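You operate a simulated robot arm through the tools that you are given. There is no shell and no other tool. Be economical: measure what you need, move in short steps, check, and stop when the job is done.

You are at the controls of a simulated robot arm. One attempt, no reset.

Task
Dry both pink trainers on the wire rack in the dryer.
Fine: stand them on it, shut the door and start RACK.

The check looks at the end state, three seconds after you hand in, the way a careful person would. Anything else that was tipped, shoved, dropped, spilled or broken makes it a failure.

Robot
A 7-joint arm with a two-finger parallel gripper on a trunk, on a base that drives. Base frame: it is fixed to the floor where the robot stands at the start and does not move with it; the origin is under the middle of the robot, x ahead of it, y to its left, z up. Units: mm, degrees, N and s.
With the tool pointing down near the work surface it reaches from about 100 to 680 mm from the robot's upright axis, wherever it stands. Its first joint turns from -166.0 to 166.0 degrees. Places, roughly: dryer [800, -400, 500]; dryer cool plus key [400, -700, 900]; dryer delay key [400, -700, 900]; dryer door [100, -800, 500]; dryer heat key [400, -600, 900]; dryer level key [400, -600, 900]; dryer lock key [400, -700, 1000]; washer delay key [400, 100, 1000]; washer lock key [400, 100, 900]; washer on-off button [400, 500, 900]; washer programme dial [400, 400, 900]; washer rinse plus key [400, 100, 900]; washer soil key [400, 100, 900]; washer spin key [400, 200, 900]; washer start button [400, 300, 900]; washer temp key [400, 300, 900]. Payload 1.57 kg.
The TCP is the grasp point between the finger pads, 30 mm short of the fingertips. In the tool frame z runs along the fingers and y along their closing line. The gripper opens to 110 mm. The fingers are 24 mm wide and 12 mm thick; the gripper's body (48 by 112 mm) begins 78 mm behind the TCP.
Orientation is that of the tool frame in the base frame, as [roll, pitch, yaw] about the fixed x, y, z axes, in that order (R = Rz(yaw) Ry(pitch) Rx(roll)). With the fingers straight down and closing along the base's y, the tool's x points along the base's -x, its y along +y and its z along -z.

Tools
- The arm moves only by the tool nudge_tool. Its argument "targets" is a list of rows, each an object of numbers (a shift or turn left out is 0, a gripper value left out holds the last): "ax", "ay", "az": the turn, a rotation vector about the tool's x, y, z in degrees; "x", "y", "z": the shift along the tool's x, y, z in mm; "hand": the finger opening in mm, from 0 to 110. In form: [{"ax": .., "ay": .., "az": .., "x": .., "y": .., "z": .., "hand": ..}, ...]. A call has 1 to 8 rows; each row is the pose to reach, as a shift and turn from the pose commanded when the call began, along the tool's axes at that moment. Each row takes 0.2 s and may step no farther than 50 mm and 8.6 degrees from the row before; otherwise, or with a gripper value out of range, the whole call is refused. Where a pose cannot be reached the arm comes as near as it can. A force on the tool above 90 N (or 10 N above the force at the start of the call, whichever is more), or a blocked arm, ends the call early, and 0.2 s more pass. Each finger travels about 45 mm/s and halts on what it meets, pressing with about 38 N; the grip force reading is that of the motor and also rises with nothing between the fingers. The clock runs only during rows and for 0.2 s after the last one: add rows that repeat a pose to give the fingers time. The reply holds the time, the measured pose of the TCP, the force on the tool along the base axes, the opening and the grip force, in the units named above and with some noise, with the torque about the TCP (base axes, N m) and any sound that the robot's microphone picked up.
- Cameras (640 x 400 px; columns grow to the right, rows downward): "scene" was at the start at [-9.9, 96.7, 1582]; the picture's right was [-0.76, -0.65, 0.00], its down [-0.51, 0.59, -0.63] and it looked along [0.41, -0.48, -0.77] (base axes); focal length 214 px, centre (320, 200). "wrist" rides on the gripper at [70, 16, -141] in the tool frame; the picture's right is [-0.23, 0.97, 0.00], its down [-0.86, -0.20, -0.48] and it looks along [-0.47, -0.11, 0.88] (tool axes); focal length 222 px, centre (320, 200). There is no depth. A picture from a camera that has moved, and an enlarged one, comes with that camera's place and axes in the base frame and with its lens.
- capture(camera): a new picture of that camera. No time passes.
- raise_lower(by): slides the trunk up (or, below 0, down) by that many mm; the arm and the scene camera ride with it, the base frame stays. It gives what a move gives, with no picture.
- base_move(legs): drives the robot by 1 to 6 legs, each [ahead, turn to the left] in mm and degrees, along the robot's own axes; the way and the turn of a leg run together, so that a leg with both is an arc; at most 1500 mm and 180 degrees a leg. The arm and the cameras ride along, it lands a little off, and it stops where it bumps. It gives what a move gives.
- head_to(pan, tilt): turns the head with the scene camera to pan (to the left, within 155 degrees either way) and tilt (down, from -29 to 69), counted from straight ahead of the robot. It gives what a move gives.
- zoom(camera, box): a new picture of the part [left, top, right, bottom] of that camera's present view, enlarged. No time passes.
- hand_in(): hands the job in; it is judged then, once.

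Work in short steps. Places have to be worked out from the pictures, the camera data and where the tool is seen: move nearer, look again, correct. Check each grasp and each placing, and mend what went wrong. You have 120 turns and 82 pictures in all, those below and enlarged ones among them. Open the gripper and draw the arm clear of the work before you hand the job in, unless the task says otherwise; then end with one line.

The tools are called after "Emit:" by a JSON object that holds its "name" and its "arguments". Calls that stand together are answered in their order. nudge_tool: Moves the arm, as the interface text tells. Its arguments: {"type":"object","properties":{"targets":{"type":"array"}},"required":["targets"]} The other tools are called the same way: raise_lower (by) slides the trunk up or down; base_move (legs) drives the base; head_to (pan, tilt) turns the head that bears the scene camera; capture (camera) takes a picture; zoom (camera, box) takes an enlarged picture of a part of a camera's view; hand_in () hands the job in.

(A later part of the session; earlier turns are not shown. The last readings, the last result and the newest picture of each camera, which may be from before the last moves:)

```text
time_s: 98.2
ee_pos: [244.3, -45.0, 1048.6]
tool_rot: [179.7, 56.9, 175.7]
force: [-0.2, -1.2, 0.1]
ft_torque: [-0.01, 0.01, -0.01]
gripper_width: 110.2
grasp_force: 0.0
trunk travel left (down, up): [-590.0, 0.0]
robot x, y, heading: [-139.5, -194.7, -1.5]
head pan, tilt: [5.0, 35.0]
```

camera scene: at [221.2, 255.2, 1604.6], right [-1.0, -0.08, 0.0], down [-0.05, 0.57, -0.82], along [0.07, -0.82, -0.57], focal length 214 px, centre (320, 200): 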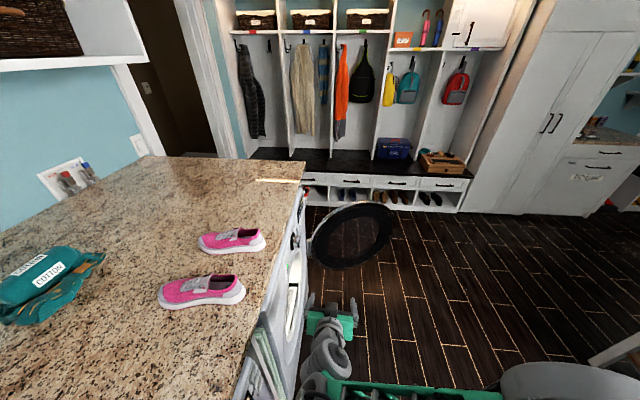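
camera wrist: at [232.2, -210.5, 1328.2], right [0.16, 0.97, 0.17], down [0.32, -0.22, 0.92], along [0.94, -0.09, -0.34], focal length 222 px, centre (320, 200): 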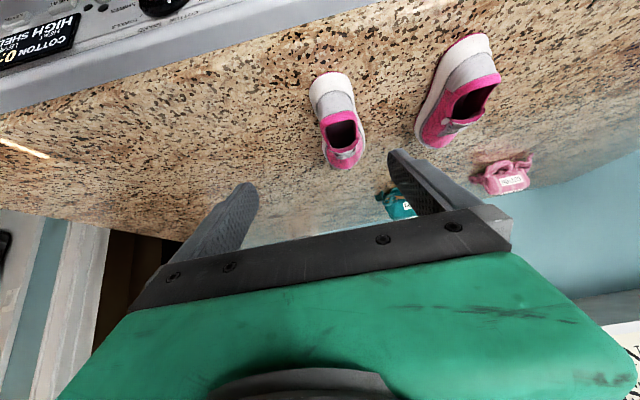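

Next I'll lift the tool above counter height, center it on shoe 2 (y≈-190), and set the pitch to ~49° and the yaw straight.

Emit:
{"name": "nudge_tool", "arguments": {"targets": [{"x": -28, "z": -19, "y": -25}, {"x": -57, "z": -37, "y": -50}, {"x": -85, "z": -56, "y": -75}, {"x": -114, "z": -74, "y": -100, "ay": 4}, {"x": -142, "z": -93, "y": -130, "ay": 8}, {"x": -142, "z": -93, "y": -150, "ay": 8, "ax": -3.6, "az": -2.3}, {"x": -142, "z": -93, "y": -150, "ay": 8, "ax": -3.6, "az": -2.3}]}}

Emit:
{"name": "base_move", "arguments": {"legs": [[100, 0]]}}

Emit:
{"name": "capture", "arguments": {"camera": "wrist"}}

```text
time_s: 99.5
ee_pos: [198.4, -45.8, 1201.0]
tool_rot: [-179.3, 45.7, -154.4]
force: [0.4, 0.2, 0.8]
ft_torque: [0.02, 0.0, 0.0]
gripper_width: 110.0
grasp_force: 0.0
trunk travel left (down, up): [-590.0, 0.0]
robot x, y, heading: [-133.3, -196.2, -1.4]
head pan, tilt: [5.0, 35.0]
stopped in row 6: the arm was blocked; the commanded pose is now the measured one
```

```text
time_s: 100.7
ee_pos: [298.1, -46.4, 1203.1]
tool_rot: [-179.5, 46.0, -154.2]
force: [0.2, -0.1, 0.7]
ft_torque: [0.02, 0.0, 0.0]
gripper_width: 110.2
grasp_force: 0.0
trunk travel left (down, up): [-590.0, 0.0]
robot x, y, heading: [-41.0, -196.3, -1.4]
head pan, tilt: [5.0, 35.0]
```

```text
53 pictures are left
camera wrist: at [154.2, -96.9, 1251.8], right [-0.27, 0.95, 0.16], down [0.31, -0.07, 0.95], along [0.91, 0.31, -0.27], focal length 222 px, centre (320, 200)
```

wrist: 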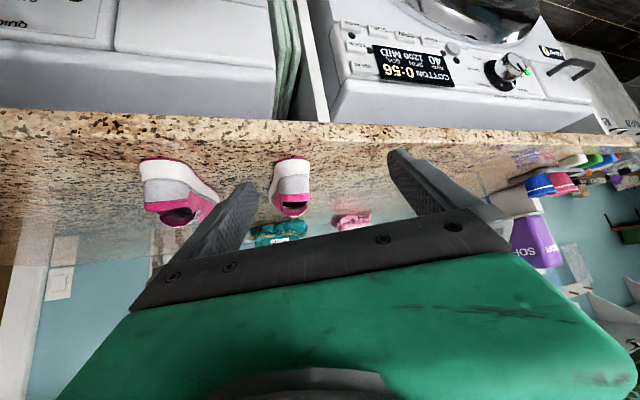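

It swung its yaw left and was blocked, probably by its own mast. I'll turn the yaw back while shifting right.

Emit:
{"name": "nudge_tool", "arguments": {"targets": [{"y": -30, "ax": 4.6, "az": 4.5}, {"y": -60, "ax": 9.3, "az": 9}, {"y": -90, "ax": 14, "az": 13.5}, {"y": -120, "ax": 18.7, "az": 18}, {"y": -157, "ax": 18.7, "az": 18}, {"y": -157, "ax": 18.7, "az": 18}]}}

Emit:
{"name": "head_to", "arguments": {"pan": -20, "tilt": 45}}

Emit:
{"name": "capture", "arguments": {"camera": "scene"}}

```text
time_s: 101.7
ee_pos: [334.7, -100.6, 1204.3]
tool_rot: [-179.0, 46.0, -169.9]
force: [0.1, -0.5, -0.5]
ft_torque: [-0.03, -0.01, -0.03]
gripper_width: 109.8
grasp_force: 0.0
trunk travel left (down, up): [-590.0, 0.0]
robot x, y, heading: [-37.8, -192.8, -1.4]
head pan, tilt: [5.0, 35.0]
stopped in row 5: the arm was blocked; the commanded pose is now the measured one
```

```text
time_s: 102.6
ee_pos: [334.7, -99.4, 1202.5]
tool_rot: [-179.1, 45.9, -169.9]
force: [0.0, -0.4, 0.7]
ft_torque: [-0.03, -0.02, -0.03]
gripper_width: 110.0
grasp_force: 0.1
trunk travel left (down, up): [-590.0, 0.0]
robot x, y, heading: [-32.0, -195.9, -1.4]
head pan, tilt: [-20.0, 45.0]
```

```text
52 pictures are left
camera scene: at [-17.9, -69.8, 1654.9], right [-0.37, -0.93, 0.0], down [-0.66, 0.26, -0.71], along [0.66, -0.26, -0.71], focal length 214 px, centre (320, 200)
```

scene: 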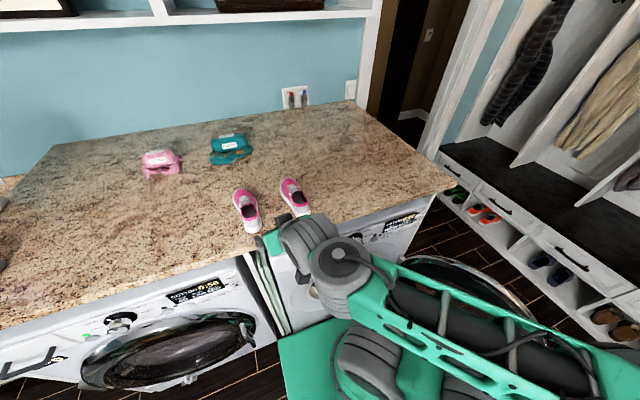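

The elbow is folded far out to the right because the hand is close to the body. I'll back the base 170 mm and extend the arm so it straightens.

Emit:
{"name": "base_move", "arguments": {"legs": [[-170, 0]]}}

Emit:
{"name": "nudge_tool", "arguments": {"targets": [{"x": -20, "z": 20}, {"x": -40, "z": 40}, {"x": -60, "z": 60}, {"x": -80, "z": 83, "y": -20}, {"x": -92, "z": 96, "y": -45, "ax": 3, "az": 3}, {"x": -92, "z": 96, "y": -80, "ax": 7.2, "az": 6.9}, {"x": -92, "z": 96, "y": -114, "ax": 7.2, "az": 6.9}, {"x": -92, "z": 96, "y": -114, "ax": 7.2, "az": 6.9}]}}

Emit:
{"name": "capture", "arguments": {"camera": "scene"}}

```text
time_s: 104.0
ee_pos: [167.8, -95.6, 1203.7]
tool_rot: [-179.2, 45.9, -169.9]
force: [-0.2, -0.5, -0.3]
ft_torque: [0.0, -0.01, 0.02]
gripper_width: 109.9
grasp_force: 0.0
trunk travel left (down, up): [-590.0, 0.0]
robot x, y, heading: [-201.9, -192.3, -1.6]
head pan, tilt: [-20.0, 45.0]
```

```text
time_s: 105.8
ee_pos: [317.8, -186.7, 1203.1]
tool_rot: [-179.1, 46.1, -179.9]
force: [0.1, 0.1, -1.1]
ft_torque: [0.0, 0.01, -0.01]
gripper_width: 110.1
grasp_force: 0.1
trunk travel left (down, up): [-590.0, 0.0]
robot x, y, heading: [-206.2, -192.3, -1.5]
head pan, tilt: [-20.0, 45.0]
```

```text
51 pictures are left
camera scene: at [-184.3, -65.1, 1654.8], right [-0.37, -0.93, 0.0], down [-0.66, 0.26, -0.71], along [0.66, -0.26, -0.71], focal length 214 px, centre (320, 200)
```

scene: 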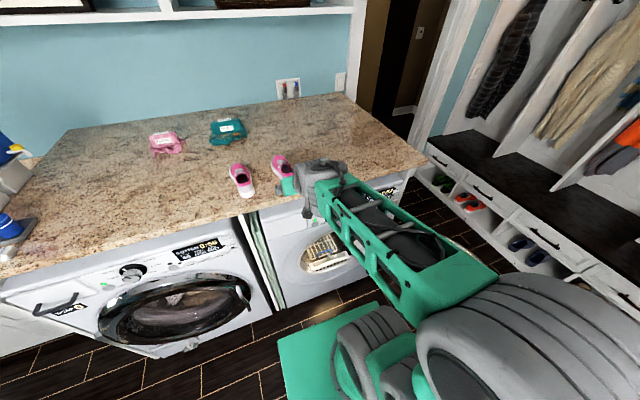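

Now it behaves. I'll check the wrist view for alignment with shoe 2.

Emit:
{"name": "capture", "arguments": {"camera": "wrist"}}

Emit:
{"name": "zoom", "arguments": {"camera": "scene", "box": [200, 130, 360, 230]}}

```text
50 pictures are left
camera wrist: at [166.6, -168.9, 1252.1], right [0.17, 0.97, 0.15], down [0.25, -0.19, 0.95], along [0.95, -0.12, -0.27], focal length 222 px, centre (320, 200)
```

wrist: 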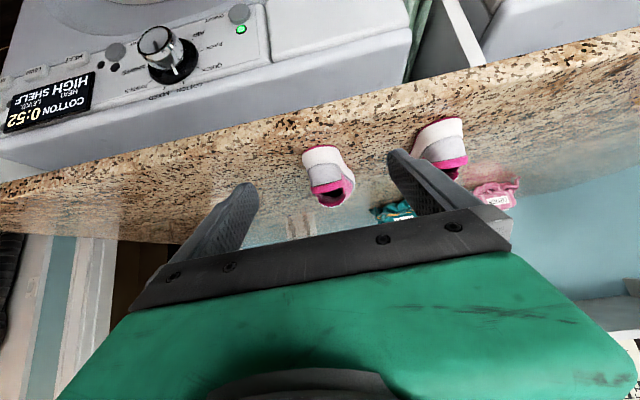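

```text
4.00 times, centred on (280, 180) of scene
camera zoom: at [-184.3, -65.1, 1654.8], right [-0.37, -0.93, 0.0], down [-0.66, 0.26, -0.71], along [0.66, -0.26, -0.71], focal length 858 px, centre (480, 280)
```

zoom: 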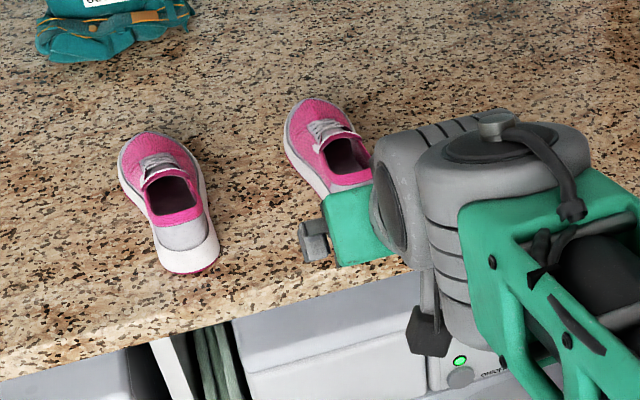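

Shoe 2's heel is at about (432,-189), and the counter is at z≈1106. I'll drive 90 mm forward, then slide down and forward along the tool to straddle the shoe.

Emit:
{"name": "base_move", "arguments": {"legs": [[90, 0]]}}

Emit:
{"name": "capture", "arguments": {"camera": "wrist"}}

```text
time_s: 107.0
ee_pos: [407.7, -188.7, 1203.0]
tool_rot: [-179.1, 46.1, -179.9]
force: [1.2, 0.5, -0.3]
ft_torque: [0.03, 0.0, 0.01]
gripper_width: 110.0
grasp_force: 0.0
trunk travel left (down, up): [-590.0, 0.0]
robot x, y, heading: [-114.0, -192.6, -1.9]
head pan, tilt: [-20.0, 45.0]
```

```text
48 pictures are left
camera wrist: at [257.0, -171.8, 1251.7], right [0.17, 0.97, 0.15], down [0.25, -0.19, 0.95], along [0.95, -0.12, -0.27], focal length 222 px, centre (320, 200)
```

wrist: 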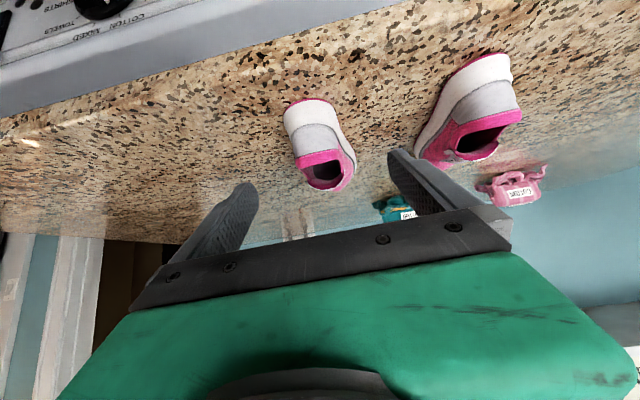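

The heel is centred at y≈-190. I'm moving in along the tool to the grasp spot (505,-190,1145).

Emit:
{"name": "nudge_tool", "arguments": {"targets": [{"x": -6, "z": 30}, {"x": -12, "z": 55}, {"x": -19, "z": 80}, {"x": -26, "z": 100}, {"x": -26, "z": 106}]}}

Emit:
{"name": "capture", "arguments": {"camera": "wrist"}}

Emit:
{"name": "zoom", "arguments": {"camera": "scene", "box": [200, 110, 360, 210]}}

```text
time_s: 108.2
ee_pos: [501.7, -189.8, 1147.1]
tool_rot: [-179.1, 46.0, -179.8]
force: [0.1, -0.4, -0.4]
ft_torque: [-0.02, 0.02, -0.03]
gripper_width: 110.0
grasp_force: 0.1
trunk travel left (down, up): [-590.0, 0.0]
robot x, y, heading: [-115.6, -194.3, -1.7]
head pan, tilt: [-20.0, 45.0]
```

```text
47 pictures are left
camera wrist: at [350.0, -172.8, 1196.1], right [0.17, 0.97, 0.15], down [0.25, -0.19, 0.95], along [0.95, -0.12, -0.27], focal length 222 px, centre (320, 200)
```

wrist: 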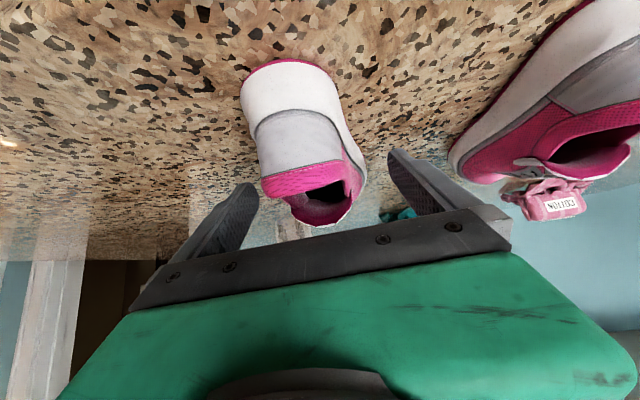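

```text
4.00 times, centred on (280, 160) of scene
camera zoom: at [-94.7, -67.8, 1654.8], right [-0.37, -0.93, 0.0], down [-0.66, 0.26, -0.71], along [0.66, -0.26, -0.71], focal length 858 px, centre (480, 360)
```

zoom: 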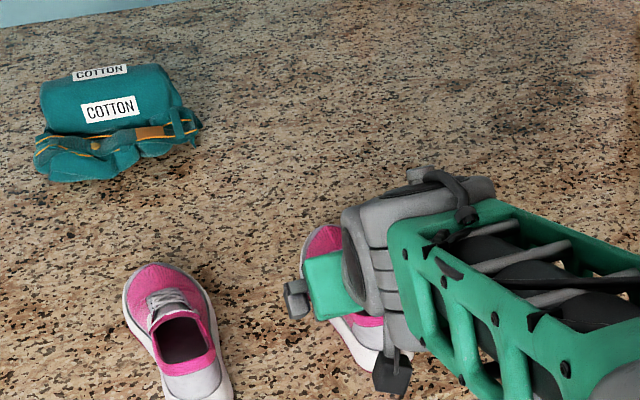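

The shoe sits between the fingers. I'm closing.

Emit:
{"name": "nudge_tool", "arguments": {"targets": [{"hand": 40}, {"hand": 40}, {"hand": 40}, {"hand": 40}, {"hand": 40}, {"hand": 40}]}}

Emit:
{"name": "capture", "arguments": {"camera": "wrist"}}

```text
time_s: 109.5
ee_pos: [500.8, -189.3, 1148.4]
tool_rot: [-179.1, 46.1, -179.8]
force: [0.1, 0.1, 0.1]
ft_torque: [-0.06, -0.05, 0.07]
gripper_width: 55.1
grasp_force: 37.7
trunk travel left (down, up): [-590.0, 0.0]
robot x, y, heading: [-116.2, -195.5, -1.9]
head pan, tilt: [-20.0, 45.0]
```

```text
45 pictures are left
camera wrist: at [349.8, -172.7, 1196.2], right [0.17, 0.97, 0.15], down [0.25, -0.19, 0.95], along [0.95, -0.12, -0.27], focal length 222 px, centre (320, 200)
```

wrist: 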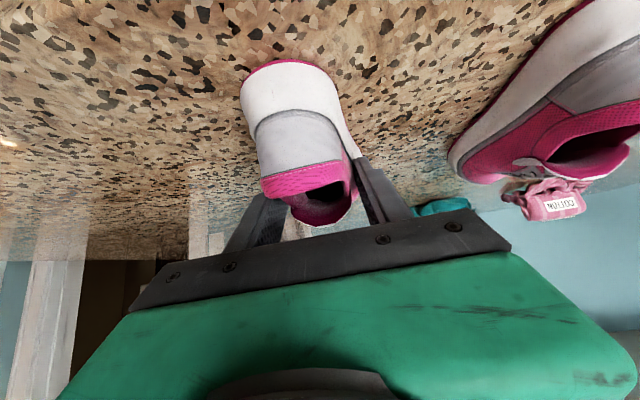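

Gripped at 55 mm with 38 N. I'll lift 60 mm straight up and check.

Emit:
{"name": "nudge_tool", "arguments": {"targets": [{"x": -10, "z": -10}, {"x": -28, "z": -27}, {"x": -43, "z": -42}, {"x": -43, "z": -42}]}}

Emit:
{"name": "capture", "arguments": {"camera": "wrist"}}

Emit:
{"name": "zoom", "arguments": {"camera": "scene", "box": [220, 100, 380, 200]}}

```text
time_s: 110.5
ee_pos: [500.8, -190.0, 1208.4]
tool_rot: [-179.1, 46.0, -179.9]
force: [0.3, 0.5, -0.1]
ft_torque: [0.04, 0.01, -0.03]
gripper_width: 40.2
grasp_force: 0.1
trunk travel left (down, up): [-590.0, 0.0]
robot x, y, heading: [-116.7, -196.3, -1.7]
head pan, tilt: [-20.0, 45.0]
```

```text
44 pictures are left
camera wrist: at [350.0, -172.6, 1257.8], right [0.17, 0.97, 0.15], down [0.25, -0.19, 0.95], along [0.95, -0.12, -0.27], focal length 222 px, centre (320, 200)
```

wrist: 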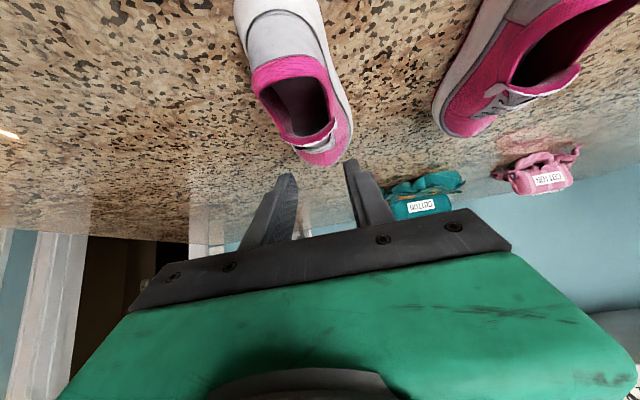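

```text
4.00 times, centred on (300, 150) of scene
camera zoom: at [-94.7, -67.8, 1654.8], right [-0.37, -0.93, 0.0], down [-0.66, 0.26, -0.71], along [0.66, -0.26, -0.71], focal length 858 px, centre (400, 400)
```

zoom: 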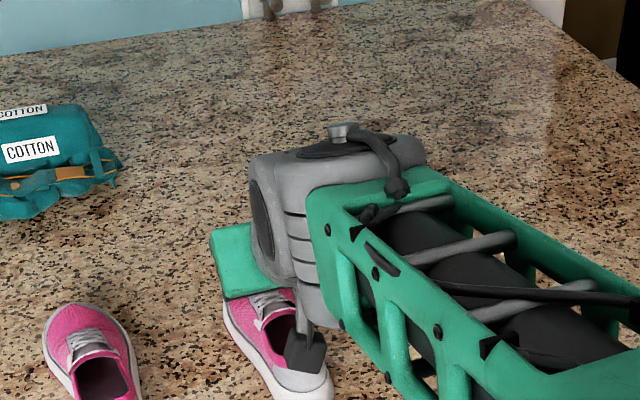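

The fingers slipped off the tapered collar: the shoe is lower than I thought (collar top z≈1158, counter ≈1098). I'll open and go lower, to z≈1130, watching the force.

Emit:
{"name": "nudge_tool", "arguments": {"targets": [{"hand": 110}, {"hand": 110}, {"hand": 110}, {"hand": 110}, {"x": 20, "z": 14, "hand": 110}, {"x": 40, "z": 29, "hand": 110}, {"x": 53, "z": 40, "hand": 110}, {"x": 63, "z": 47, "hand": 110}]}}

```text
time_s: 112.3
ee_pos: [491.7, -190.1, 1130.9]
tool_rot: [-179.1, 46.0, -179.9]
force: [-0.5, -0.1, 1.1]
ft_torque: [-0.01, 0.02, 0.01]
gripper_width: 109.8
grasp_force: 0.0
trunk travel left (down, up): [-590.0, 0.0]
robot x, y, heading: [-112.0, -194.5, -1.6]
head pan, tilt: [-20.0, 45.0]
```

No contact yet. I'll step down in small increments to find the counter, using the force reading.

Emit:
{"name": "nudge_tool", "arguments": {"targets": [{"x": 4, "z": 3}, {"x": 7, "z": 7}]}}

Emit:
{"name": "capture", "arguments": {"camera": "wrist"}}

```text
time_s: 113.0
ee_pos: [492.1, -190.0, 1130.0]
tool_rot: [-179.3, 47.0, 180.0]
force: [-4.3, 1.2, 32.4]
ft_torque: [1.9, -0.34, 0.23]
gripper_width: 110.3
grasp_force: 0.2
trunk travel left (down, up): [-590.0, 0.0]
robot x, y, heading: [-113.4, -192.9, -1.7]
head pan, tilt: [-20.0, 45.0]
```

```text
42 pictures are left
camera wrist: at [339.6, -172.4, 1175.5], right [0.16, 0.97, 0.16], down [0.23, -0.19, 0.95], along [0.96, -0.12, -0.26], focal length 222 px, centre (320, 200)
```

wrist: 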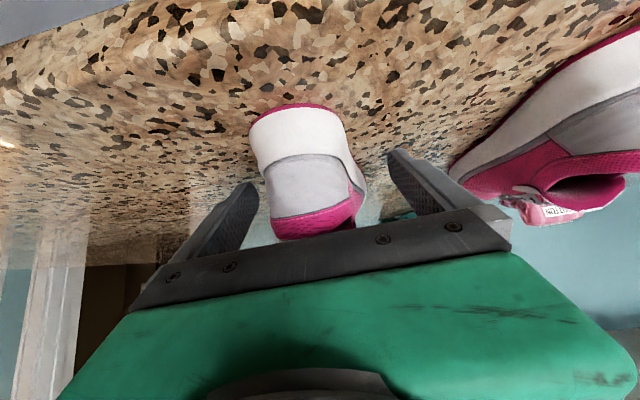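

Contact at TCP z=1130, so the counter is at 1100. I'll back up a few mm, then close.

Emit:
{"name": "nudge_tool", "arguments": {"targets": [{"x": -8, "z": -8}, {"x": -8, "z": -8, "hand": 40}, {"x": -8, "z": -8, "hand": 40}, {"x": -8, "z": -8, "hand": 40}, {"x": -8, "z": -8, "hand": 40}, {"x": -8, "z": -8, "hand": 40}, {"x": -8, "z": -8, "hand": 40}]}}

Emit:
{"name": "capture", "arguments": {"camera": "wrist"}}

```text
time_s: 114.5
ee_pos: [491.5, -191.4, 1130.4]
tool_rot: [-179.1, 45.9, -179.9]
force: [-0.2, 0.0, -1.1]
ft_torque: [-0.05, 0.03, -0.01]
gripper_width: 61.5
grasp_force: 38.6
trunk travel left (down, up): [-590.0, 0.0]
robot x, y, heading: [-115.4, -191.9, -1.8]
head pan, tilt: [-20.0, 45.0]
```

```text
41 pictures are left
camera wrist: at [339.7, -173.3, 1180.4], right [0.17, 0.97, 0.15], down [0.25, -0.19, 0.95], along [0.95, -0.12, -0.27], focal length 222 px, centre (320, 200)
```

wrist: 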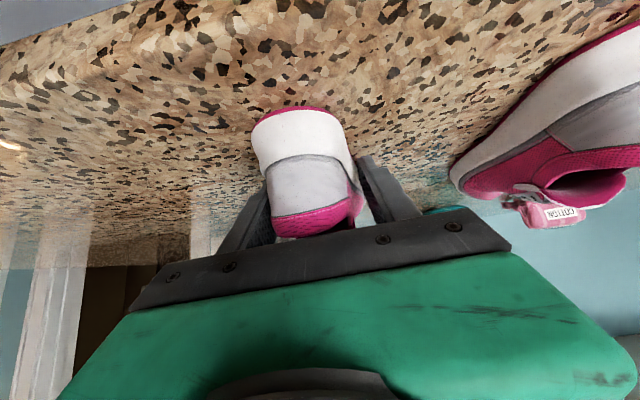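

Now 61.5 mm, gripping lower around the midsole. I'll lift 60 mm and check.

Emit:
{"name": "nudge_tool", "arguments": {"targets": [{"x": -7, "z": -7}, {"x": -18, "z": -17}, {"x": -32, "z": -31}, {"x": -43, "z": -42}, {"x": -43, "z": -42}]}}

Emit:
{"name": "capture", "arguments": {"camera": "wrist"}}

```text
time_s: 115.8
ee_pos: [490.9, -190.2, 1193.1]
tool_rot: [-179.1, 46.0, -180.0]
force: [-0.1, 0.5, -0.9]
ft_torque: [0.03, 0.04, 0.01]
gripper_width: 61.8
grasp_force: 38.1
trunk travel left (down, up): [-590.0, 0.0]
robot x, y, heading: [-118.6, -195.3, -1.9]
head pan, tilt: [-20.0, 45.0]
```

```text
40 pictures are left
camera wrist: at [339.8, -172.8, 1240.9], right [0.17, 0.97, 0.15], down [0.25, -0.19, 0.95], along [0.95, -0.12, -0.27], focal length 222 px, centre (320, 200)
```

wrist: 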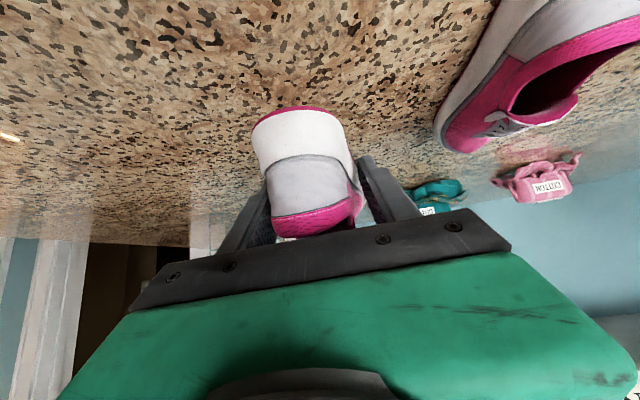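

The shoe is held level. I'll back away from the counter and lower the trunk to the dryer opening's height.

Emit:
{"name": "base_move", "arguments": {"legs": [[-310, 0]]}}

Emit:
{"name": "raise_lower", "arguments": {"by": -590}}

Emit:
{"name": "capture", "arguments": {"camera": "wrist"}}

Emit:
{"name": "capture", "arguments": {"camera": "scene"}}

```text
time_s: 117.8
ee_pos: [178.2, -180.8, 1193.4]
tool_rot: [-179.1, 45.9, 179.9]
force: [-0.8, 0.3, -1.9]
ft_torque: [0.0, 0.06, -0.02]
gripper_width: 61.4
grasp_force: 38.3
trunk travel left (down, up): [-590.0, 0.0]
robot x, y, heading: [-424.2, -182.7, -1.8]
head pan, tilt: [-20.0, 45.0]
```

```text
refused: -590 is not a number from -400 to 400
```

```text
39 pictures are left
camera wrist: at [27.7, -164.2, 1241.0], right [0.17, 0.97, 0.15], down [0.25, -0.19, 0.95], along [0.95, -0.12, -0.27], focal length 222 px, centre (320, 200)
```

wrist: 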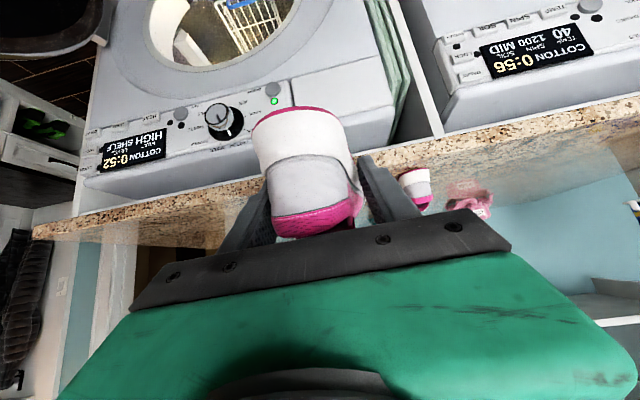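

```text
38 pictures are left
camera scene: at [-406.6, -58.3, 1654.8], right [-0.37, -0.93, 0.0], down [-0.66, 0.26, -0.71], along [0.66, -0.26, -0.71], focal length 214 px, centre (320, 200)
```

scene: 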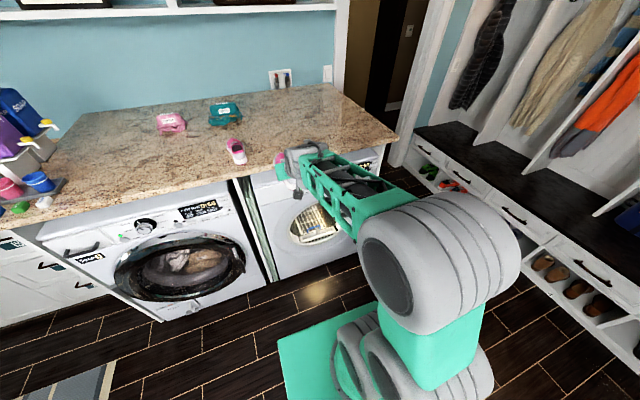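

I'll shift the robot right so its axis is about y=-345, still high above everything. Then I'll back up and lower the trunk in two steps.

Emit:
{"name": "base_move", "arguments": {"legs": [[0, -33], [285, 0], [0, 35], [-240, 0]]}}

Emit:
{"name": "raise_lower", "arguments": {"by": -400}}

Emit:
{"name": "raise_lower", "arguments": {"by": -190}}

Emit:
{"name": "capture", "arguments": {"camera": "wrist"}}

```text
time_s: 124.5
ee_pos: [173.9, -327.8, 1192.3]
tool_rot: [-179.2, 46.0, -178.0]
force: [0.1, -0.9, -1.6]
ft_torque: [0.01, 0.07, -0.01]
gripper_width: 61.2
grasp_force: 37.9
trunk travel left (down, up): [-590.0, 0.0]
robot x, y, heading: [-430.1, -348.4, 0.2]
head pan, tilt: [-20.0, 45.0]
```

```text
time_s: 128.3
ee_pos: [174.1, -327.0, 792.8]
tool_rot: [-179.2, 46.0, -178.2]
force: [0.2, -0.8, -1.2]
ft_torque: [0.01, 0.07, -0.03]
gripper_width: 61.0
grasp_force: 38.2
trunk travel left (down, up): [-190.0, 400.0]
robot x, y, heading: [-431.8, -352.9, 0.3]
head pan, tilt: [-20.0, 45.0]
```

```text
time_s: 130.4
ee_pos: [173.9, -328.5, 602.0]
tool_rot: [-179.1, 46.1, -178.0]
force: [-0.3, -0.1, -0.5]
ft_torque: [0.0, 0.1, 0.01]
gripper_width: 60.8
grasp_force: 38.0
trunk travel left (down, up): [0.0, 590.0]
robot x, y, heading: [-430.2, -349.2, 0.3]
head pan, tilt: [-20.0, 45.0]
```

```text
37 pictures are left
camera wrist: at [22.7, -315.2, 650.8], right [0.14, 0.98, 0.15], down [0.25, -0.18, 0.95], along [0.96, -0.09, -0.27], focal length 222 px, centre (320, 200)
```

wrist: 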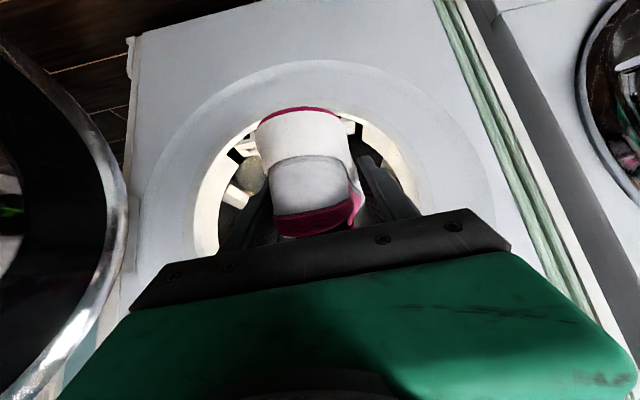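

The shoe hides the rack from the wrist camera. I'll look with the scene camera, which is now lower.

Emit:
{"name": "head_to", "arguments": {"pan": -14, "tilt": 30}}

Emit:
{"name": "zoom", "arguments": {"camera": "scene", "box": [160, 80, 480, 280]}}

```text
time_s: 131.2
ee_pos: [174.7, -329.0, 602.0]
tool_rot: [-179.1, 46.1, -178.1]
force: [0.3, 0.0, -1.3]
ft_torque: [0.02, 0.06, 0.02]
gripper_width: 60.8
grasp_force: 37.8
trunk travel left (down, up): [0.0, 590.0]
robot x, y, heading: [-430.6, -354.4, 0.0]
head pan, tilt: [-14.0, 30.0]
```

```text
2.00 times, centred on (320, 180) of scene
camera zoom: at [-403.4, -218.4, 1087.3], right [-0.24, -0.97, 0.0], down [-0.49, 0.12, -0.87], along [0.84, -0.21, -0.5], focal length 429 px, centre (320, 240)
```

zoom: 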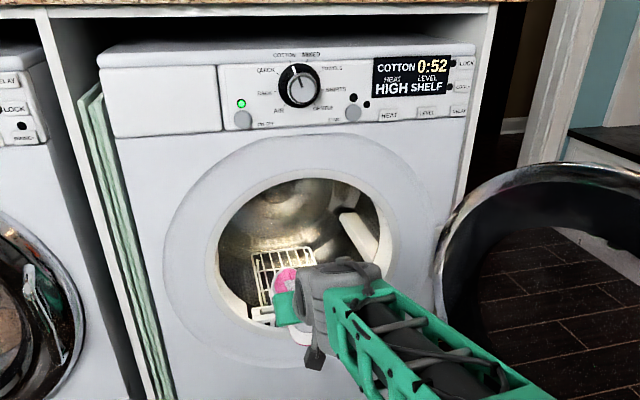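

My best estimate of the rack is x 512–790, y -285…-468, z≈365, with a handle about 45 mm high at its front. I'll set the shoe to y=-421 and z≈490 while still outside, then drive in.

Emit:
{"name": "nudge_tool", "arguments": {"targets": [{"x": 20, "y": -23, "z": 19}, {"x": 40, "y": -46, "z": 39}, {"x": 60, "y": -70, "z": 58}, {"x": 80, "y": -93, "z": 77, "ax": 1.4, "az": 1.4}, {"x": 80, "y": -93, "z": 77, "ax": 1.4, "az": 1.4}]}}

Emit:
{"name": "base_move", "arguments": {"legs": [[190, 0]]}}

Emit:
{"name": "capture", "arguments": {"camera": "wrist"}}

Emit:
{"name": "zoom", "arguments": {"camera": "scene", "box": [160, 80, 480, 280]}}

```text
time_s: 132.4
ee_pos: [177.9, -422.3, 492.2]
tool_rot: [-179.2, 46.0, 179.8]
force: [-0.2, 0.7, -1.2]
ft_torque: [0.05, 0.08, -0.02]
gripper_width: 60.9
grasp_force: 37.8
trunk travel left (down, up): [0.0, 590.0]
robot x, y, heading: [-433.7, -350.2, -0.0]
head pan, tilt: [-14.0, 30.0]
```

```text
time_s: 133.9
ee_pos: [366.5, -421.0, 491.0]
tool_rot: [-179.2, 46.0, -180.0]
force: [-0.3, 0.2, -1.4]
ft_torque: [0.0, 0.07, 0.0]
gripper_width: 60.5
grasp_force: 37.6
trunk travel left (down, up): [0.0, 590.0]
robot x, y, heading: [-241.9, -352.5, 0.1]
head pan, tilt: [-14.0, 30.0]
```

```text
35 pictures are left
camera wrist: at [214.5, -403.9, 540.1], right [0.17, 0.97, 0.15], down [0.25, -0.19, 0.95], along [0.95, -0.12, -0.27], focal length 222 px, centre (320, 200)
```

wrist: 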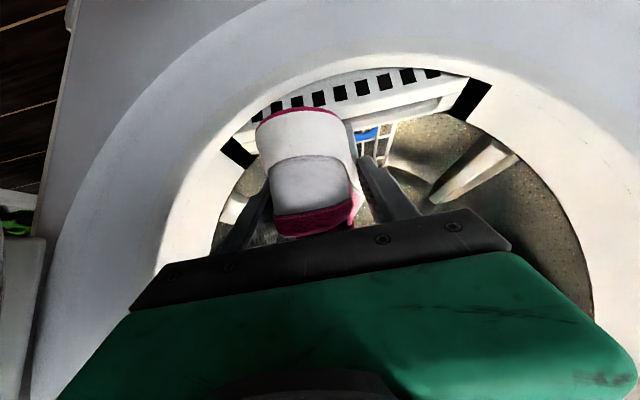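

```text
2.00 times, centred on (320, 180) of scene
camera zoom: at [-215.6, -217.8, 1087.4], right [-0.24, -0.97, 0.0], down [-0.49, 0.12, -0.87], along [0.84, -0.21, -0.5], focal length 429 px, centre (320, 240)
```

zoom: 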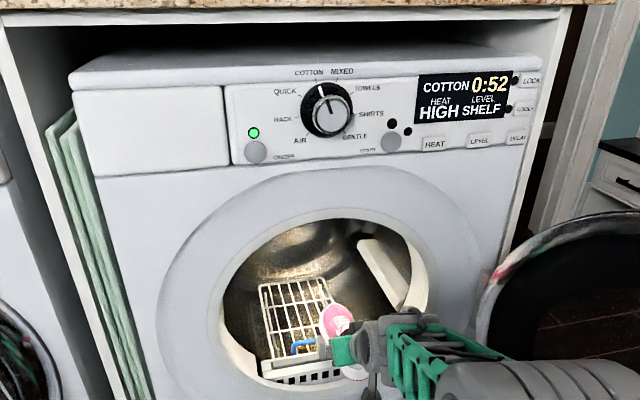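

The view confirms the rack spans y≈-285…-477, so y=-421 suits the right-hand shoe. I'll drive forward in two parts, watching for contact.

Emit:
{"name": "nudge_tool", "arguments": {"targets": [{"x": 8, "z": 7}, {"x": 15, "z": 14}]}}

Emit:
{"name": "base_move", "arguments": {"legs": [[120, 0]]}}

Emit:
{"name": "zoom", "arguments": {"camera": "scene", "box": [200, 140, 440, 290]}}

Emit:
{"name": "capture", "arguments": {"camera": "wrist"}}

```text
time_s: 134.5
ee_pos: [365.8, -421.3, 471.5]
tool_rot: [-179.2, 45.9, 179.8]
force: [0.0, -0.5, -1.1]
ft_torque: [0.02, 0.1, 0.0]
gripper_width: 60.6
grasp_force: 37.9
trunk travel left (down, up): [0.0, 590.0]
robot x, y, heading: [-239.5, -347.7, 0.0]
head pan, tilt: [-14.0, 30.0]
```

```text
time_s: 135.8
ee_pos: [486.7, -419.3, 471.0]
tool_rot: [-179.2, 46.0, 179.9]
force: [-0.3, -0.6, -0.4]
ft_torque: [-0.03, 0.07, 0.0]
gripper_width: 60.7
grasp_force: 37.5
trunk travel left (down, up): [0.0, 590.0]
robot x, y, heading: [-120.6, -352.0, 0.1]
head pan, tilt: [-14.0, 30.0]
```

```text
2.67 times, centred on (320, 215) of scene
camera zoom: at [-94.8, -217.2, 1087.4], right [-0.24, -0.97, 0.0], down [-0.49, 0.12, -0.87], along [0.84, -0.21, -0.5], focal length 572 px, centre (320, 160)
```

zoom: 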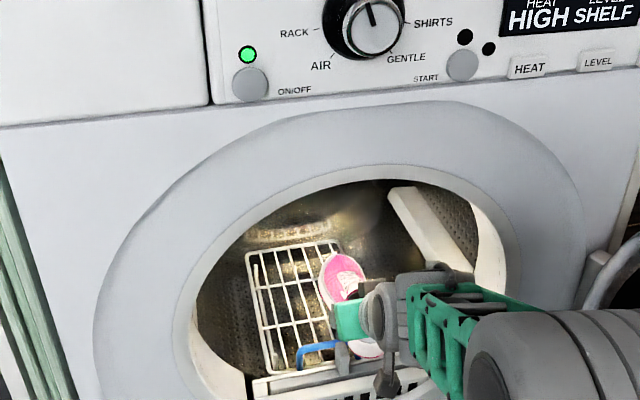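

```text
32 pictures are left
camera wrist: at [335.3, -402.5, 519.6], right [0.17, 0.97, 0.15], down [0.25, -0.19, 0.95], along [0.95, -0.12, -0.27], focal length 222 px, centre (320, 200)
```

wrist: 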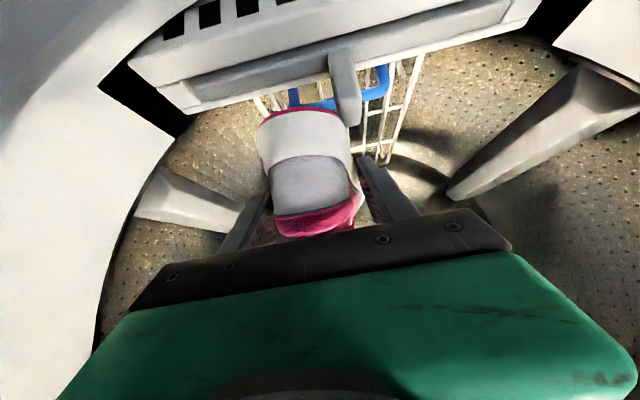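

The toe is over the rack's right half and clear. I'll drive the remaining ~105 mm so the whole shoe is past the handle.

Emit:
{"name": "base_move", "arguments": {"legs": [[110, 0]]}}

Emit:
{"name": "capture", "arguments": {"camera": "wrist"}}

Emit:
{"name": "zoom", "arguments": {"camera": "scene", "box": [200, 170, 440, 320]}}

```text
time_s: 137.0
ee_pos: [596.4, -420.6, 471.1]
tool_rot: [-179.2, 45.9, -179.9]
force: [0.8, 0.3, -1.0]
ft_torque: [0.02, 0.06, 0.0]
gripper_width: 60.7
grasp_force: 38.1
trunk travel left (down, up): [0.0, 590.0]
robot x, y, heading: [-12.6, -349.6, 0.2]
head pan, tilt: [-14.0, 30.0]
```

```text
31 pictures are left
camera wrist: at [444.7, -402.8, 519.6], right [0.17, 0.97, 0.15], down [0.25, -0.19, 0.95], along [0.95, -0.12, -0.27], focal length 222 px, centre (320, 200)
```

wrist: 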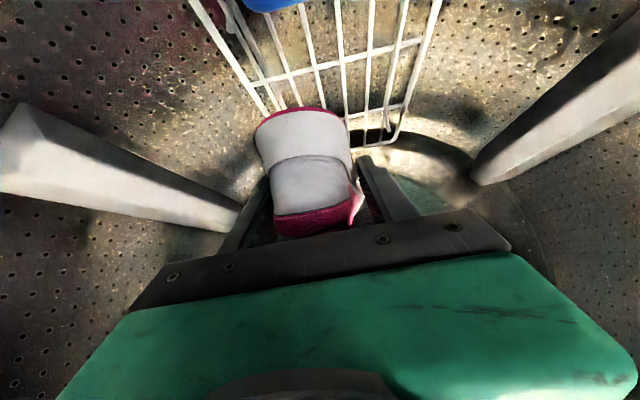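

```text
2.67 times, centred on (320, 245) of scene
camera zoom: at [15.0, -216.8, 1087.4], right [-0.24, -0.97, 0.0], down [-0.49, 0.12, -0.87], along [0.84, -0.21, -0.5], focal length 572 px, centre (320, 80)
```

zoom: 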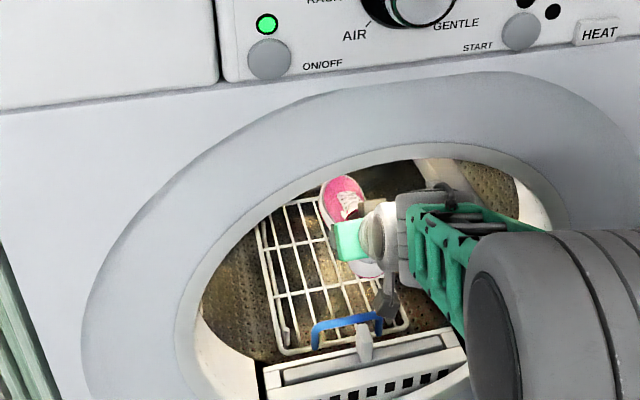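

The two cameras agree best with the rack at z≈325, x 537–840, y -296…-482 (centre -388). I'll shift to (650,-440) and then lower in steps with force checks.

Emit:
{"name": "nudge_tool", "arguments": {"targets": [{"x": -19, "z": 20, "y": -10}, {"x": -37, "z": 39, "y": -19}, {"x": -16, "z": 60, "y": -19}, {"x": 6, "z": 80, "y": -19}, {"x": 6, "z": 80, "y": -19}]}}

Emit:
{"name": "capture", "arguments": {"camera": "wrist"}}

Emit:
{"name": "zoom", "arguments": {"camera": "scene", "box": [220, 190, 420, 315]}}

```text
time_s: 138.2
ee_pos: [650.6, -440.5, 411.1]
tool_rot: [-179.1, 46.0, -180.0]
force: [0.0, -0.6, -1.1]
ft_torque: [-0.02, 0.09, -0.01]
gripper_width: 60.5
grasp_force: 37.6
trunk travel left (down, up): [0.0, 590.0]
robot x, y, heading: [-15.8, -348.8, 0.3]
head pan, tilt: [-14.0, 30.0]
```

```text
29 pictures are left
camera wrist: at [499.3, -422.8, 459.8], right [0.17, 0.97, 0.15], down [0.25, -0.19, 0.95], along [0.95, -0.12, -0.27], focal length 222 px, centre (320, 200)
```

wrist: 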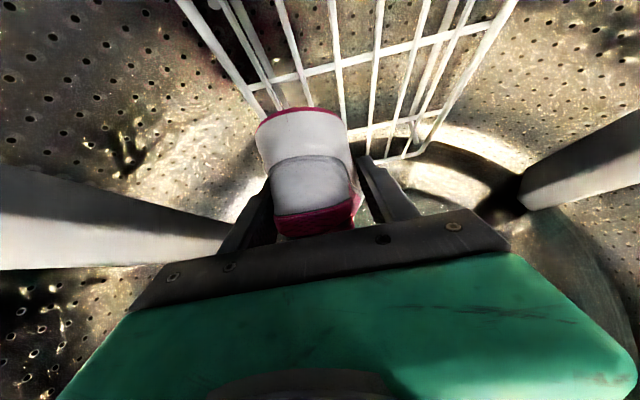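

```text
3.20 times, centred on (320, 252) of scene
camera zoom: at [15.1, -216.8, 1087.4], right [-0.24, -0.97, 0.0], down [-0.49, 0.12, -0.87], along [0.84, -0.21, -0.5], focal length 686 px, centre (320, 32)
```

zoom: 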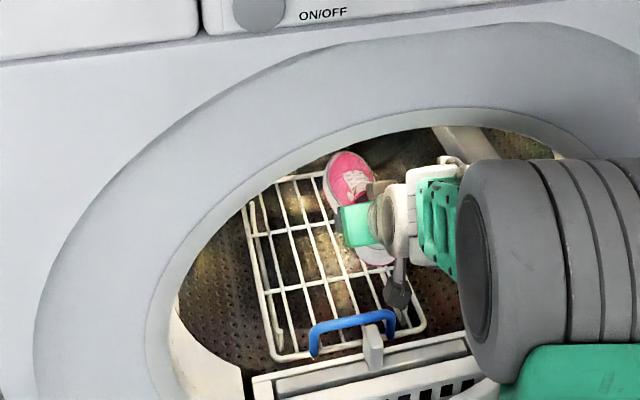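

Aligned: the right rail is at y≈-482, and the shoe covers about -405…-476. I'm lowering gently.

Emit:
{"name": "nudge_tool", "arguments": {"targets": [{"x": 8, "z": 8}, {"x": 17, "z": 16}, {"x": 25, "z": 24}, {"x": 25, "z": 24}]}}

Emit:
{"name": "nudge_tool", "arguments": {"targets": [{"x": 3, "z": 3}, {"x": 6, "z": 6}, {"x": 9, "z": 9}]}}

```text
time_s: 139.2
ee_pos: [649.9, -440.3, 376.8]
tool_rot: [-179.2, 46.0, 179.8]
force: [-0.2, 0.7, -0.9]
ft_torque: [0.0, 0.09, 0.01]
gripper_width: 60.4
grasp_force: 38.0
trunk travel left (down, up): [0.0, 590.0]
robot x, y, heading: [-14.6, -353.0, 0.4]
head pan, tilt: [-14.0, 30.0]
```

```text
time_s: 140.0
ee_pos: [649.0, -440.9, 363.7]
tool_rot: [-179.2, 46.0, 180.0]
force: [0.0, 0.0, -1.5]
ft_torque: [-0.02, 0.07, -0.02]
gripper_width: 60.5
grasp_force: 37.7
trunk travel left (down, up): [0.0, 590.0]
robot x, y, heading: [-12.7, -349.2, 0.3]
head pan, tilt: [-14.0, 30.0]
```

No contact yet at 364. I'll continue in 3 mm steps.

Emit:
{"name": "nudge_tool", "arguments": {"targets": [{"x": 2, "z": 2}, {"x": 4, "z": 4}, {"x": 6, "z": 6}]}}

Emit:
{"name": "capture", "arguments": {"camera": "wrist"}}

Emit:
{"name": "zoom", "arguments": {"camera": "scene", "box": [260, 210, 380, 285]}}

```text
time_s: 140.8
ee_pos: [651.6, -441.2, 354.9]
tool_rot: [-179.1, 46.0, 180.0]
force: [-0.2, -0.7, -1.8]
ft_torque: [0.01, 0.1, -0.04]
gripper_width: 60.4
grasp_force: 37.8
trunk travel left (down, up): [0.0, 590.0]
robot x, y, heading: [-13.7, -349.1, 0.3]
head pan, tilt: [-14.0, 30.0]
```

```text
27 pictures are left
camera wrist: at [498.5, -424.0, 403.4], right [0.17, 0.97, 0.15], down [0.25, -0.19, 0.95], along [0.95, -0.12, -0.27], focal length 222 px, centre (320, 200)
```

wrist: 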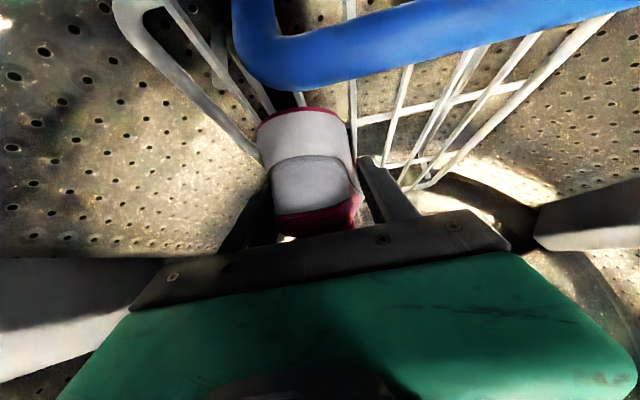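

```text
5.33 times, centred on (320, 248) of scene
camera zoom: at [15.0, -216.8, 1087.4], right [-0.24, -0.97, 0.0], down [-0.49, 0.12, -0.87], along [0.84, -0.21, -0.5], focal length 1144 px, centre (320, -53)
```

zoom: 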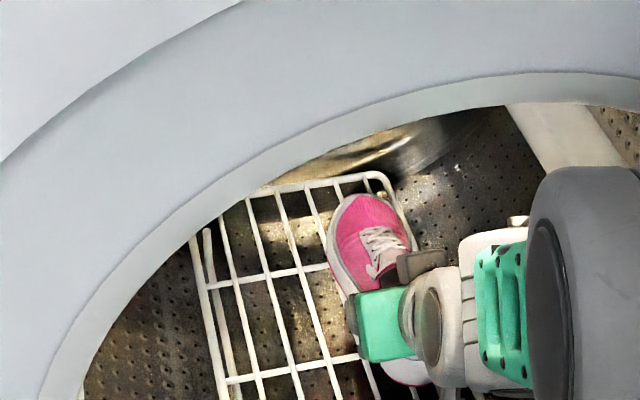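

The shoe's sole is within a few mm of the wires. I'm continuing until the force rises.

Emit:
{"name": "nudge_tool", "arguments": {"targets": [{"x": 2, "z": 2}, {"x": 4, "z": 4}]}}

Emit:
{"name": "nudge_tool", "arguments": {"targets": [{"x": 2, "z": 2}, {"x": 4, "z": 4}]}}

```text
time_s: 141.4
ee_pos: [650.3, -441.1, 348.9]
tool_rot: [-179.3, 46.1, -179.9]
force: [0.6, 0.3, -1.1]
ft_torque: [-0.03, 0.03, -0.02]
gripper_width: 60.7
grasp_force: 38.0
trunk travel left (down, up): [0.0, 590.0]
robot x, y, heading: [-9.7, -347.4, 0.1]
head pan, tilt: [-14.0, 30.0]
```

```text
time_s: 142.0
ee_pos: [651.3, -441.2, 345.2]
tool_rot: [-179.2, 46.2, 180.0]
force: [-1.3, 1.2, 5.5]
ft_torque: [-0.24, -0.53, 0.0]
gripper_width: 60.4
grasp_force: 37.7
trunk travel left (down, up): [0.0, 590.0]
robot x, y, heading: [-13.1, -349.6, 0.1]
head pan, tilt: [-14.0, 30.0]
```

The shoe now rests on the rack (5.5 N up). I'm opening to 84 mm and retreating along the tool axis.

Emit:
{"name": "nudge_tool", "arguments": {"targets": [{"hand": 84}, {"hand": 84}, {"hand": 84}, {"hand": 84}]}}

Emit:
{"name": "nudge_tool", "arguments": {"targets": [{"z": -15}, {"z": -35}, {"z": -60}, {"z": -90}, {"z": -120}, {"z": -120}]}}

Emit:
{"name": "capture", "arguments": {"camera": "wrist"}}

```text
time_s: 143.0
ee_pos: [649.3, -441.5, 344.4]
tool_rot: [-179.2, 46.0, 179.9]
force: [3.3, -1.0, 0.6]
ft_torque: [0.06, 0.1, 0.08]
gripper_width: 83.7
grasp_force: 0.1
trunk travel left (down, up): [0.0, 590.0]
robot x, y, heading: [-13.5, -352.2, 0.1]
head pan, tilt: [-14.0, 30.0]
```

```text
time_s: 143.5
ee_pos: [650.6, -440.4, 377.8]
tool_rot: [-178.7, 48.6, -179.5]
force: [0.2, 0.4, 0.3]
ft_torque: [0.03, 0.03, -0.04]
gripper_width: 83.9
grasp_force: 0.1
trunk travel left (down, up): [0.0, 590.0]
robot x, y, heading: [-9.2, -349.3, 0.1]
head pan, tilt: [-14.0, 30.0]
stopped in row 2: the force on the tool passed its limit at 108 N (the readings are from after the stop); the commanded pose is now the measured one
```

```text
25 pictures are left
camera wrist: at [497.0, -423.3, 418.8], right [0.16, 0.98, 0.16], down [0.21, -0.19, 0.96], along [0.97, -0.12, -0.23], focal length 222 px, centre (320, 200)
```

wrist: 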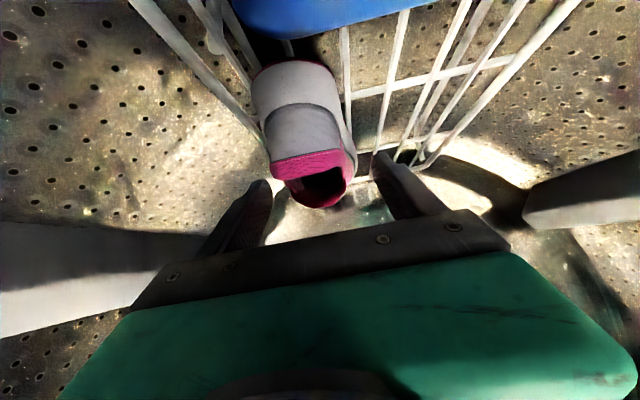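

The tool caught on something while retreating (probably the rack handle or filter tab), but the shoe stands on the rack. I'll go straight up first.

Emit:
{"name": "nudge_tool", "arguments": {"targets": [{"x": -11, "z": -10}, {"x": -26, "z": -23}, {"x": -45, "z": -40}, {"x": -67, "z": -60}, {"x": -75, "z": -66}, {"x": -75, "z": -66}]}}

Emit:
{"name": "capture", "arguments": {"camera": "wrist"}}

Emit:
{"name": "zoom", "arguments": {"camera": "scene", "box": [240, 200, 400, 300]}}

```text
time_s: 144.9
ee_pos: [651.3, -439.2, 472.3]
tool_rot: [-178.9, 48.0, -179.6]
force: [0.2, 0.8, -0.1]
ft_torque: [0.02, 0.02, 0.0]
gripper_width: 84.4
grasp_force: 0.0
trunk travel left (down, up): [0.0, 590.0]
robot x, y, heading: [-10.3, -350.2, 0.2]
head pan, tilt: [-14.0, 30.0]
```

```text
24 pictures are left
camera wrist: at [497.4, -421.5, 515.1], right [0.16, 0.97, 0.16], down [0.21, -0.19, 0.96], along [0.96, -0.12, -0.24], focal length 222 px, centre (320, 200)
```

wrist: 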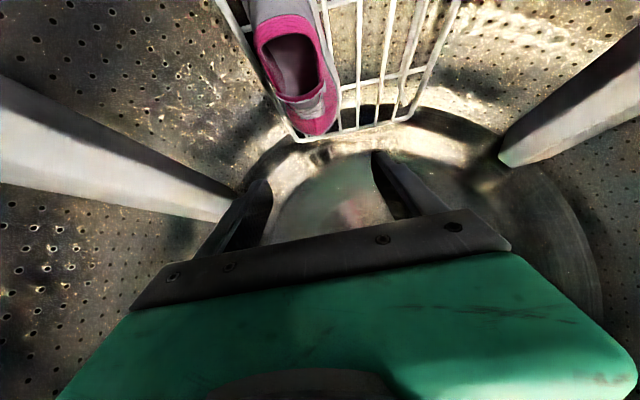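

```text
4.00 times, centred on (320, 250) of scene
camera zoom: at [17.2, -217.1, 1086.7], right [-0.24, -0.97, 0.0], down [-0.49, 0.12, -0.87], along [0.84, -0.2, -0.5], focal length 858 px, centre (320, 0)
```

zoom: 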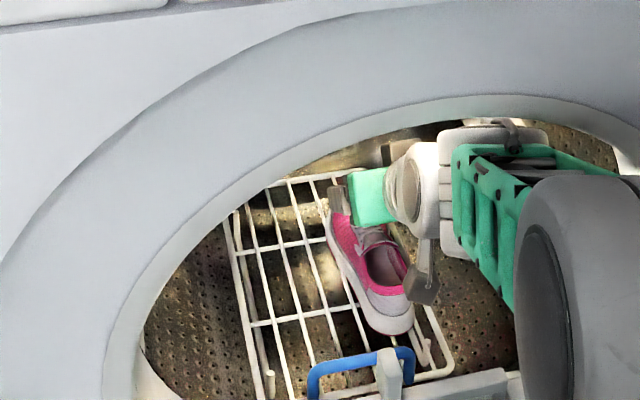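

The first shoe stands squarely on the right half of the rack. I'll back out, raise the trunk and lift the arm above the counter for the second shoe.

Emit:
{"name": "base_move", "arguments": {"legs": [[-420, 0]]}}

Emit:
{"name": "raise_lower", "arguments": {"by": 400}}

Emit:
{"name": "raise_lower", "arguments": {"by": 190}}

Emit:
{"name": "nudge_tool", "arguments": {"targets": [{"x": -24, "z": -21, "y": 25, "hand": 110}, {"x": -48, "z": -43, "y": 50}, {"x": -72, "z": -64, "y": 75}, {"x": -96, "z": -86, "y": 90}, {"x": -110, "z": -100, "y": 90}, {"x": -110, "z": -100, "y": 90}]}}

Emit:
{"name": "base_move", "arguments": {"legs": [[0, 62], [326, 0], [0, -62]]}}

```text
time_s: 147.5
ee_pos: [229.2, -438.7, 478.3]
tool_rot: [-178.6, 48.7, -179.0]
force: [-0.2, -0.4, 0.5]
ft_torque: [0.0, 0.03, 0.02]
gripper_width: 84.1
grasp_force: 0.0
trunk travel left (down, up): [0.0, 590.0]
robot x, y, heading: [-435.1, -351.1, 0.8]
head pan, tilt: [-14.0, 30.0]
```

```text
time_s: 151.3
ee_pos: [230.2, -438.6, 878.1]
tool_rot: [-178.7, 48.5, -179.0]
force: [-0.6, 0.4, -0.3]
ft_torque: [0.04, 0.01, -0.01]
gripper_width: 84.0
grasp_force: 0.0
trunk travel left (down, up): [-400.0, 190.0]
robot x, y, heading: [-434.1, -356.6, 0.9]
head pan, tilt: [-14.0, 30.0]
```

```text
time_s: 153.4
ee_pos: [229.4, -438.3, 1067.1]
tool_rot: [-178.7, 48.5, -178.9]
force: [0.2, 0.7, -0.4]
ft_torque: [-0.02, 0.02, 0.0]
gripper_width: 84.0
grasp_force: 0.1
trunk travel left (down, up): [-590.0, 0.0]
robot x, y, heading: [-434.7, -354.4, 0.8]
head pan, tilt: [-14.0, 30.0]
```

```text
time_s: 154.8
ee_pos: [230.5, -347.1, 1214.9]
tool_rot: [-178.7, 48.5, -179.0]
force: [-0.5, -0.3, -0.5]
ft_torque: [0.01, -0.02, 0.01]
gripper_width: 110.1
grasp_force: 0.0
trunk travel left (down, up): [-590.0, 0.0]
robot x, y, heading: [-435.1, -353.7, 0.8]
head pan, tilt: [-14.0, 30.0]
```

```text
time_s: 162.4
ee_pos: [376.5, -64.1, 1214.3]
tool_rot: [-178.7, 48.6, -179.3]
force: [1.1, 0.1, 0.0]
ft_torque: [0.03, -0.01, 0.02]
gripper_width: 110.1
grasp_force: 0.1
trunk travel left (down, up): [-590.0, 0.0]
robot x, y, heading: [-292.3, -70.3, 0.6]
head pan, tilt: [-14.0, 30.0]
```

Time to view shoe 1 from here.

Emit:
{"name": "capture", "arguments": {"camera": "wrist"}}

```text
22 pictures are left
camera wrist: at [222.0, -47.8, 1255.9], right [0.15, 0.98, 0.16], down [0.21, -0.19, 0.96], along [0.97, -0.12, -0.23], focal length 222 px, centre (320, 200)
```

wrist: 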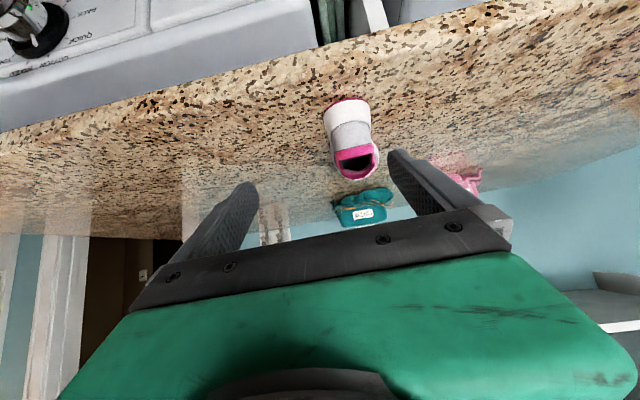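

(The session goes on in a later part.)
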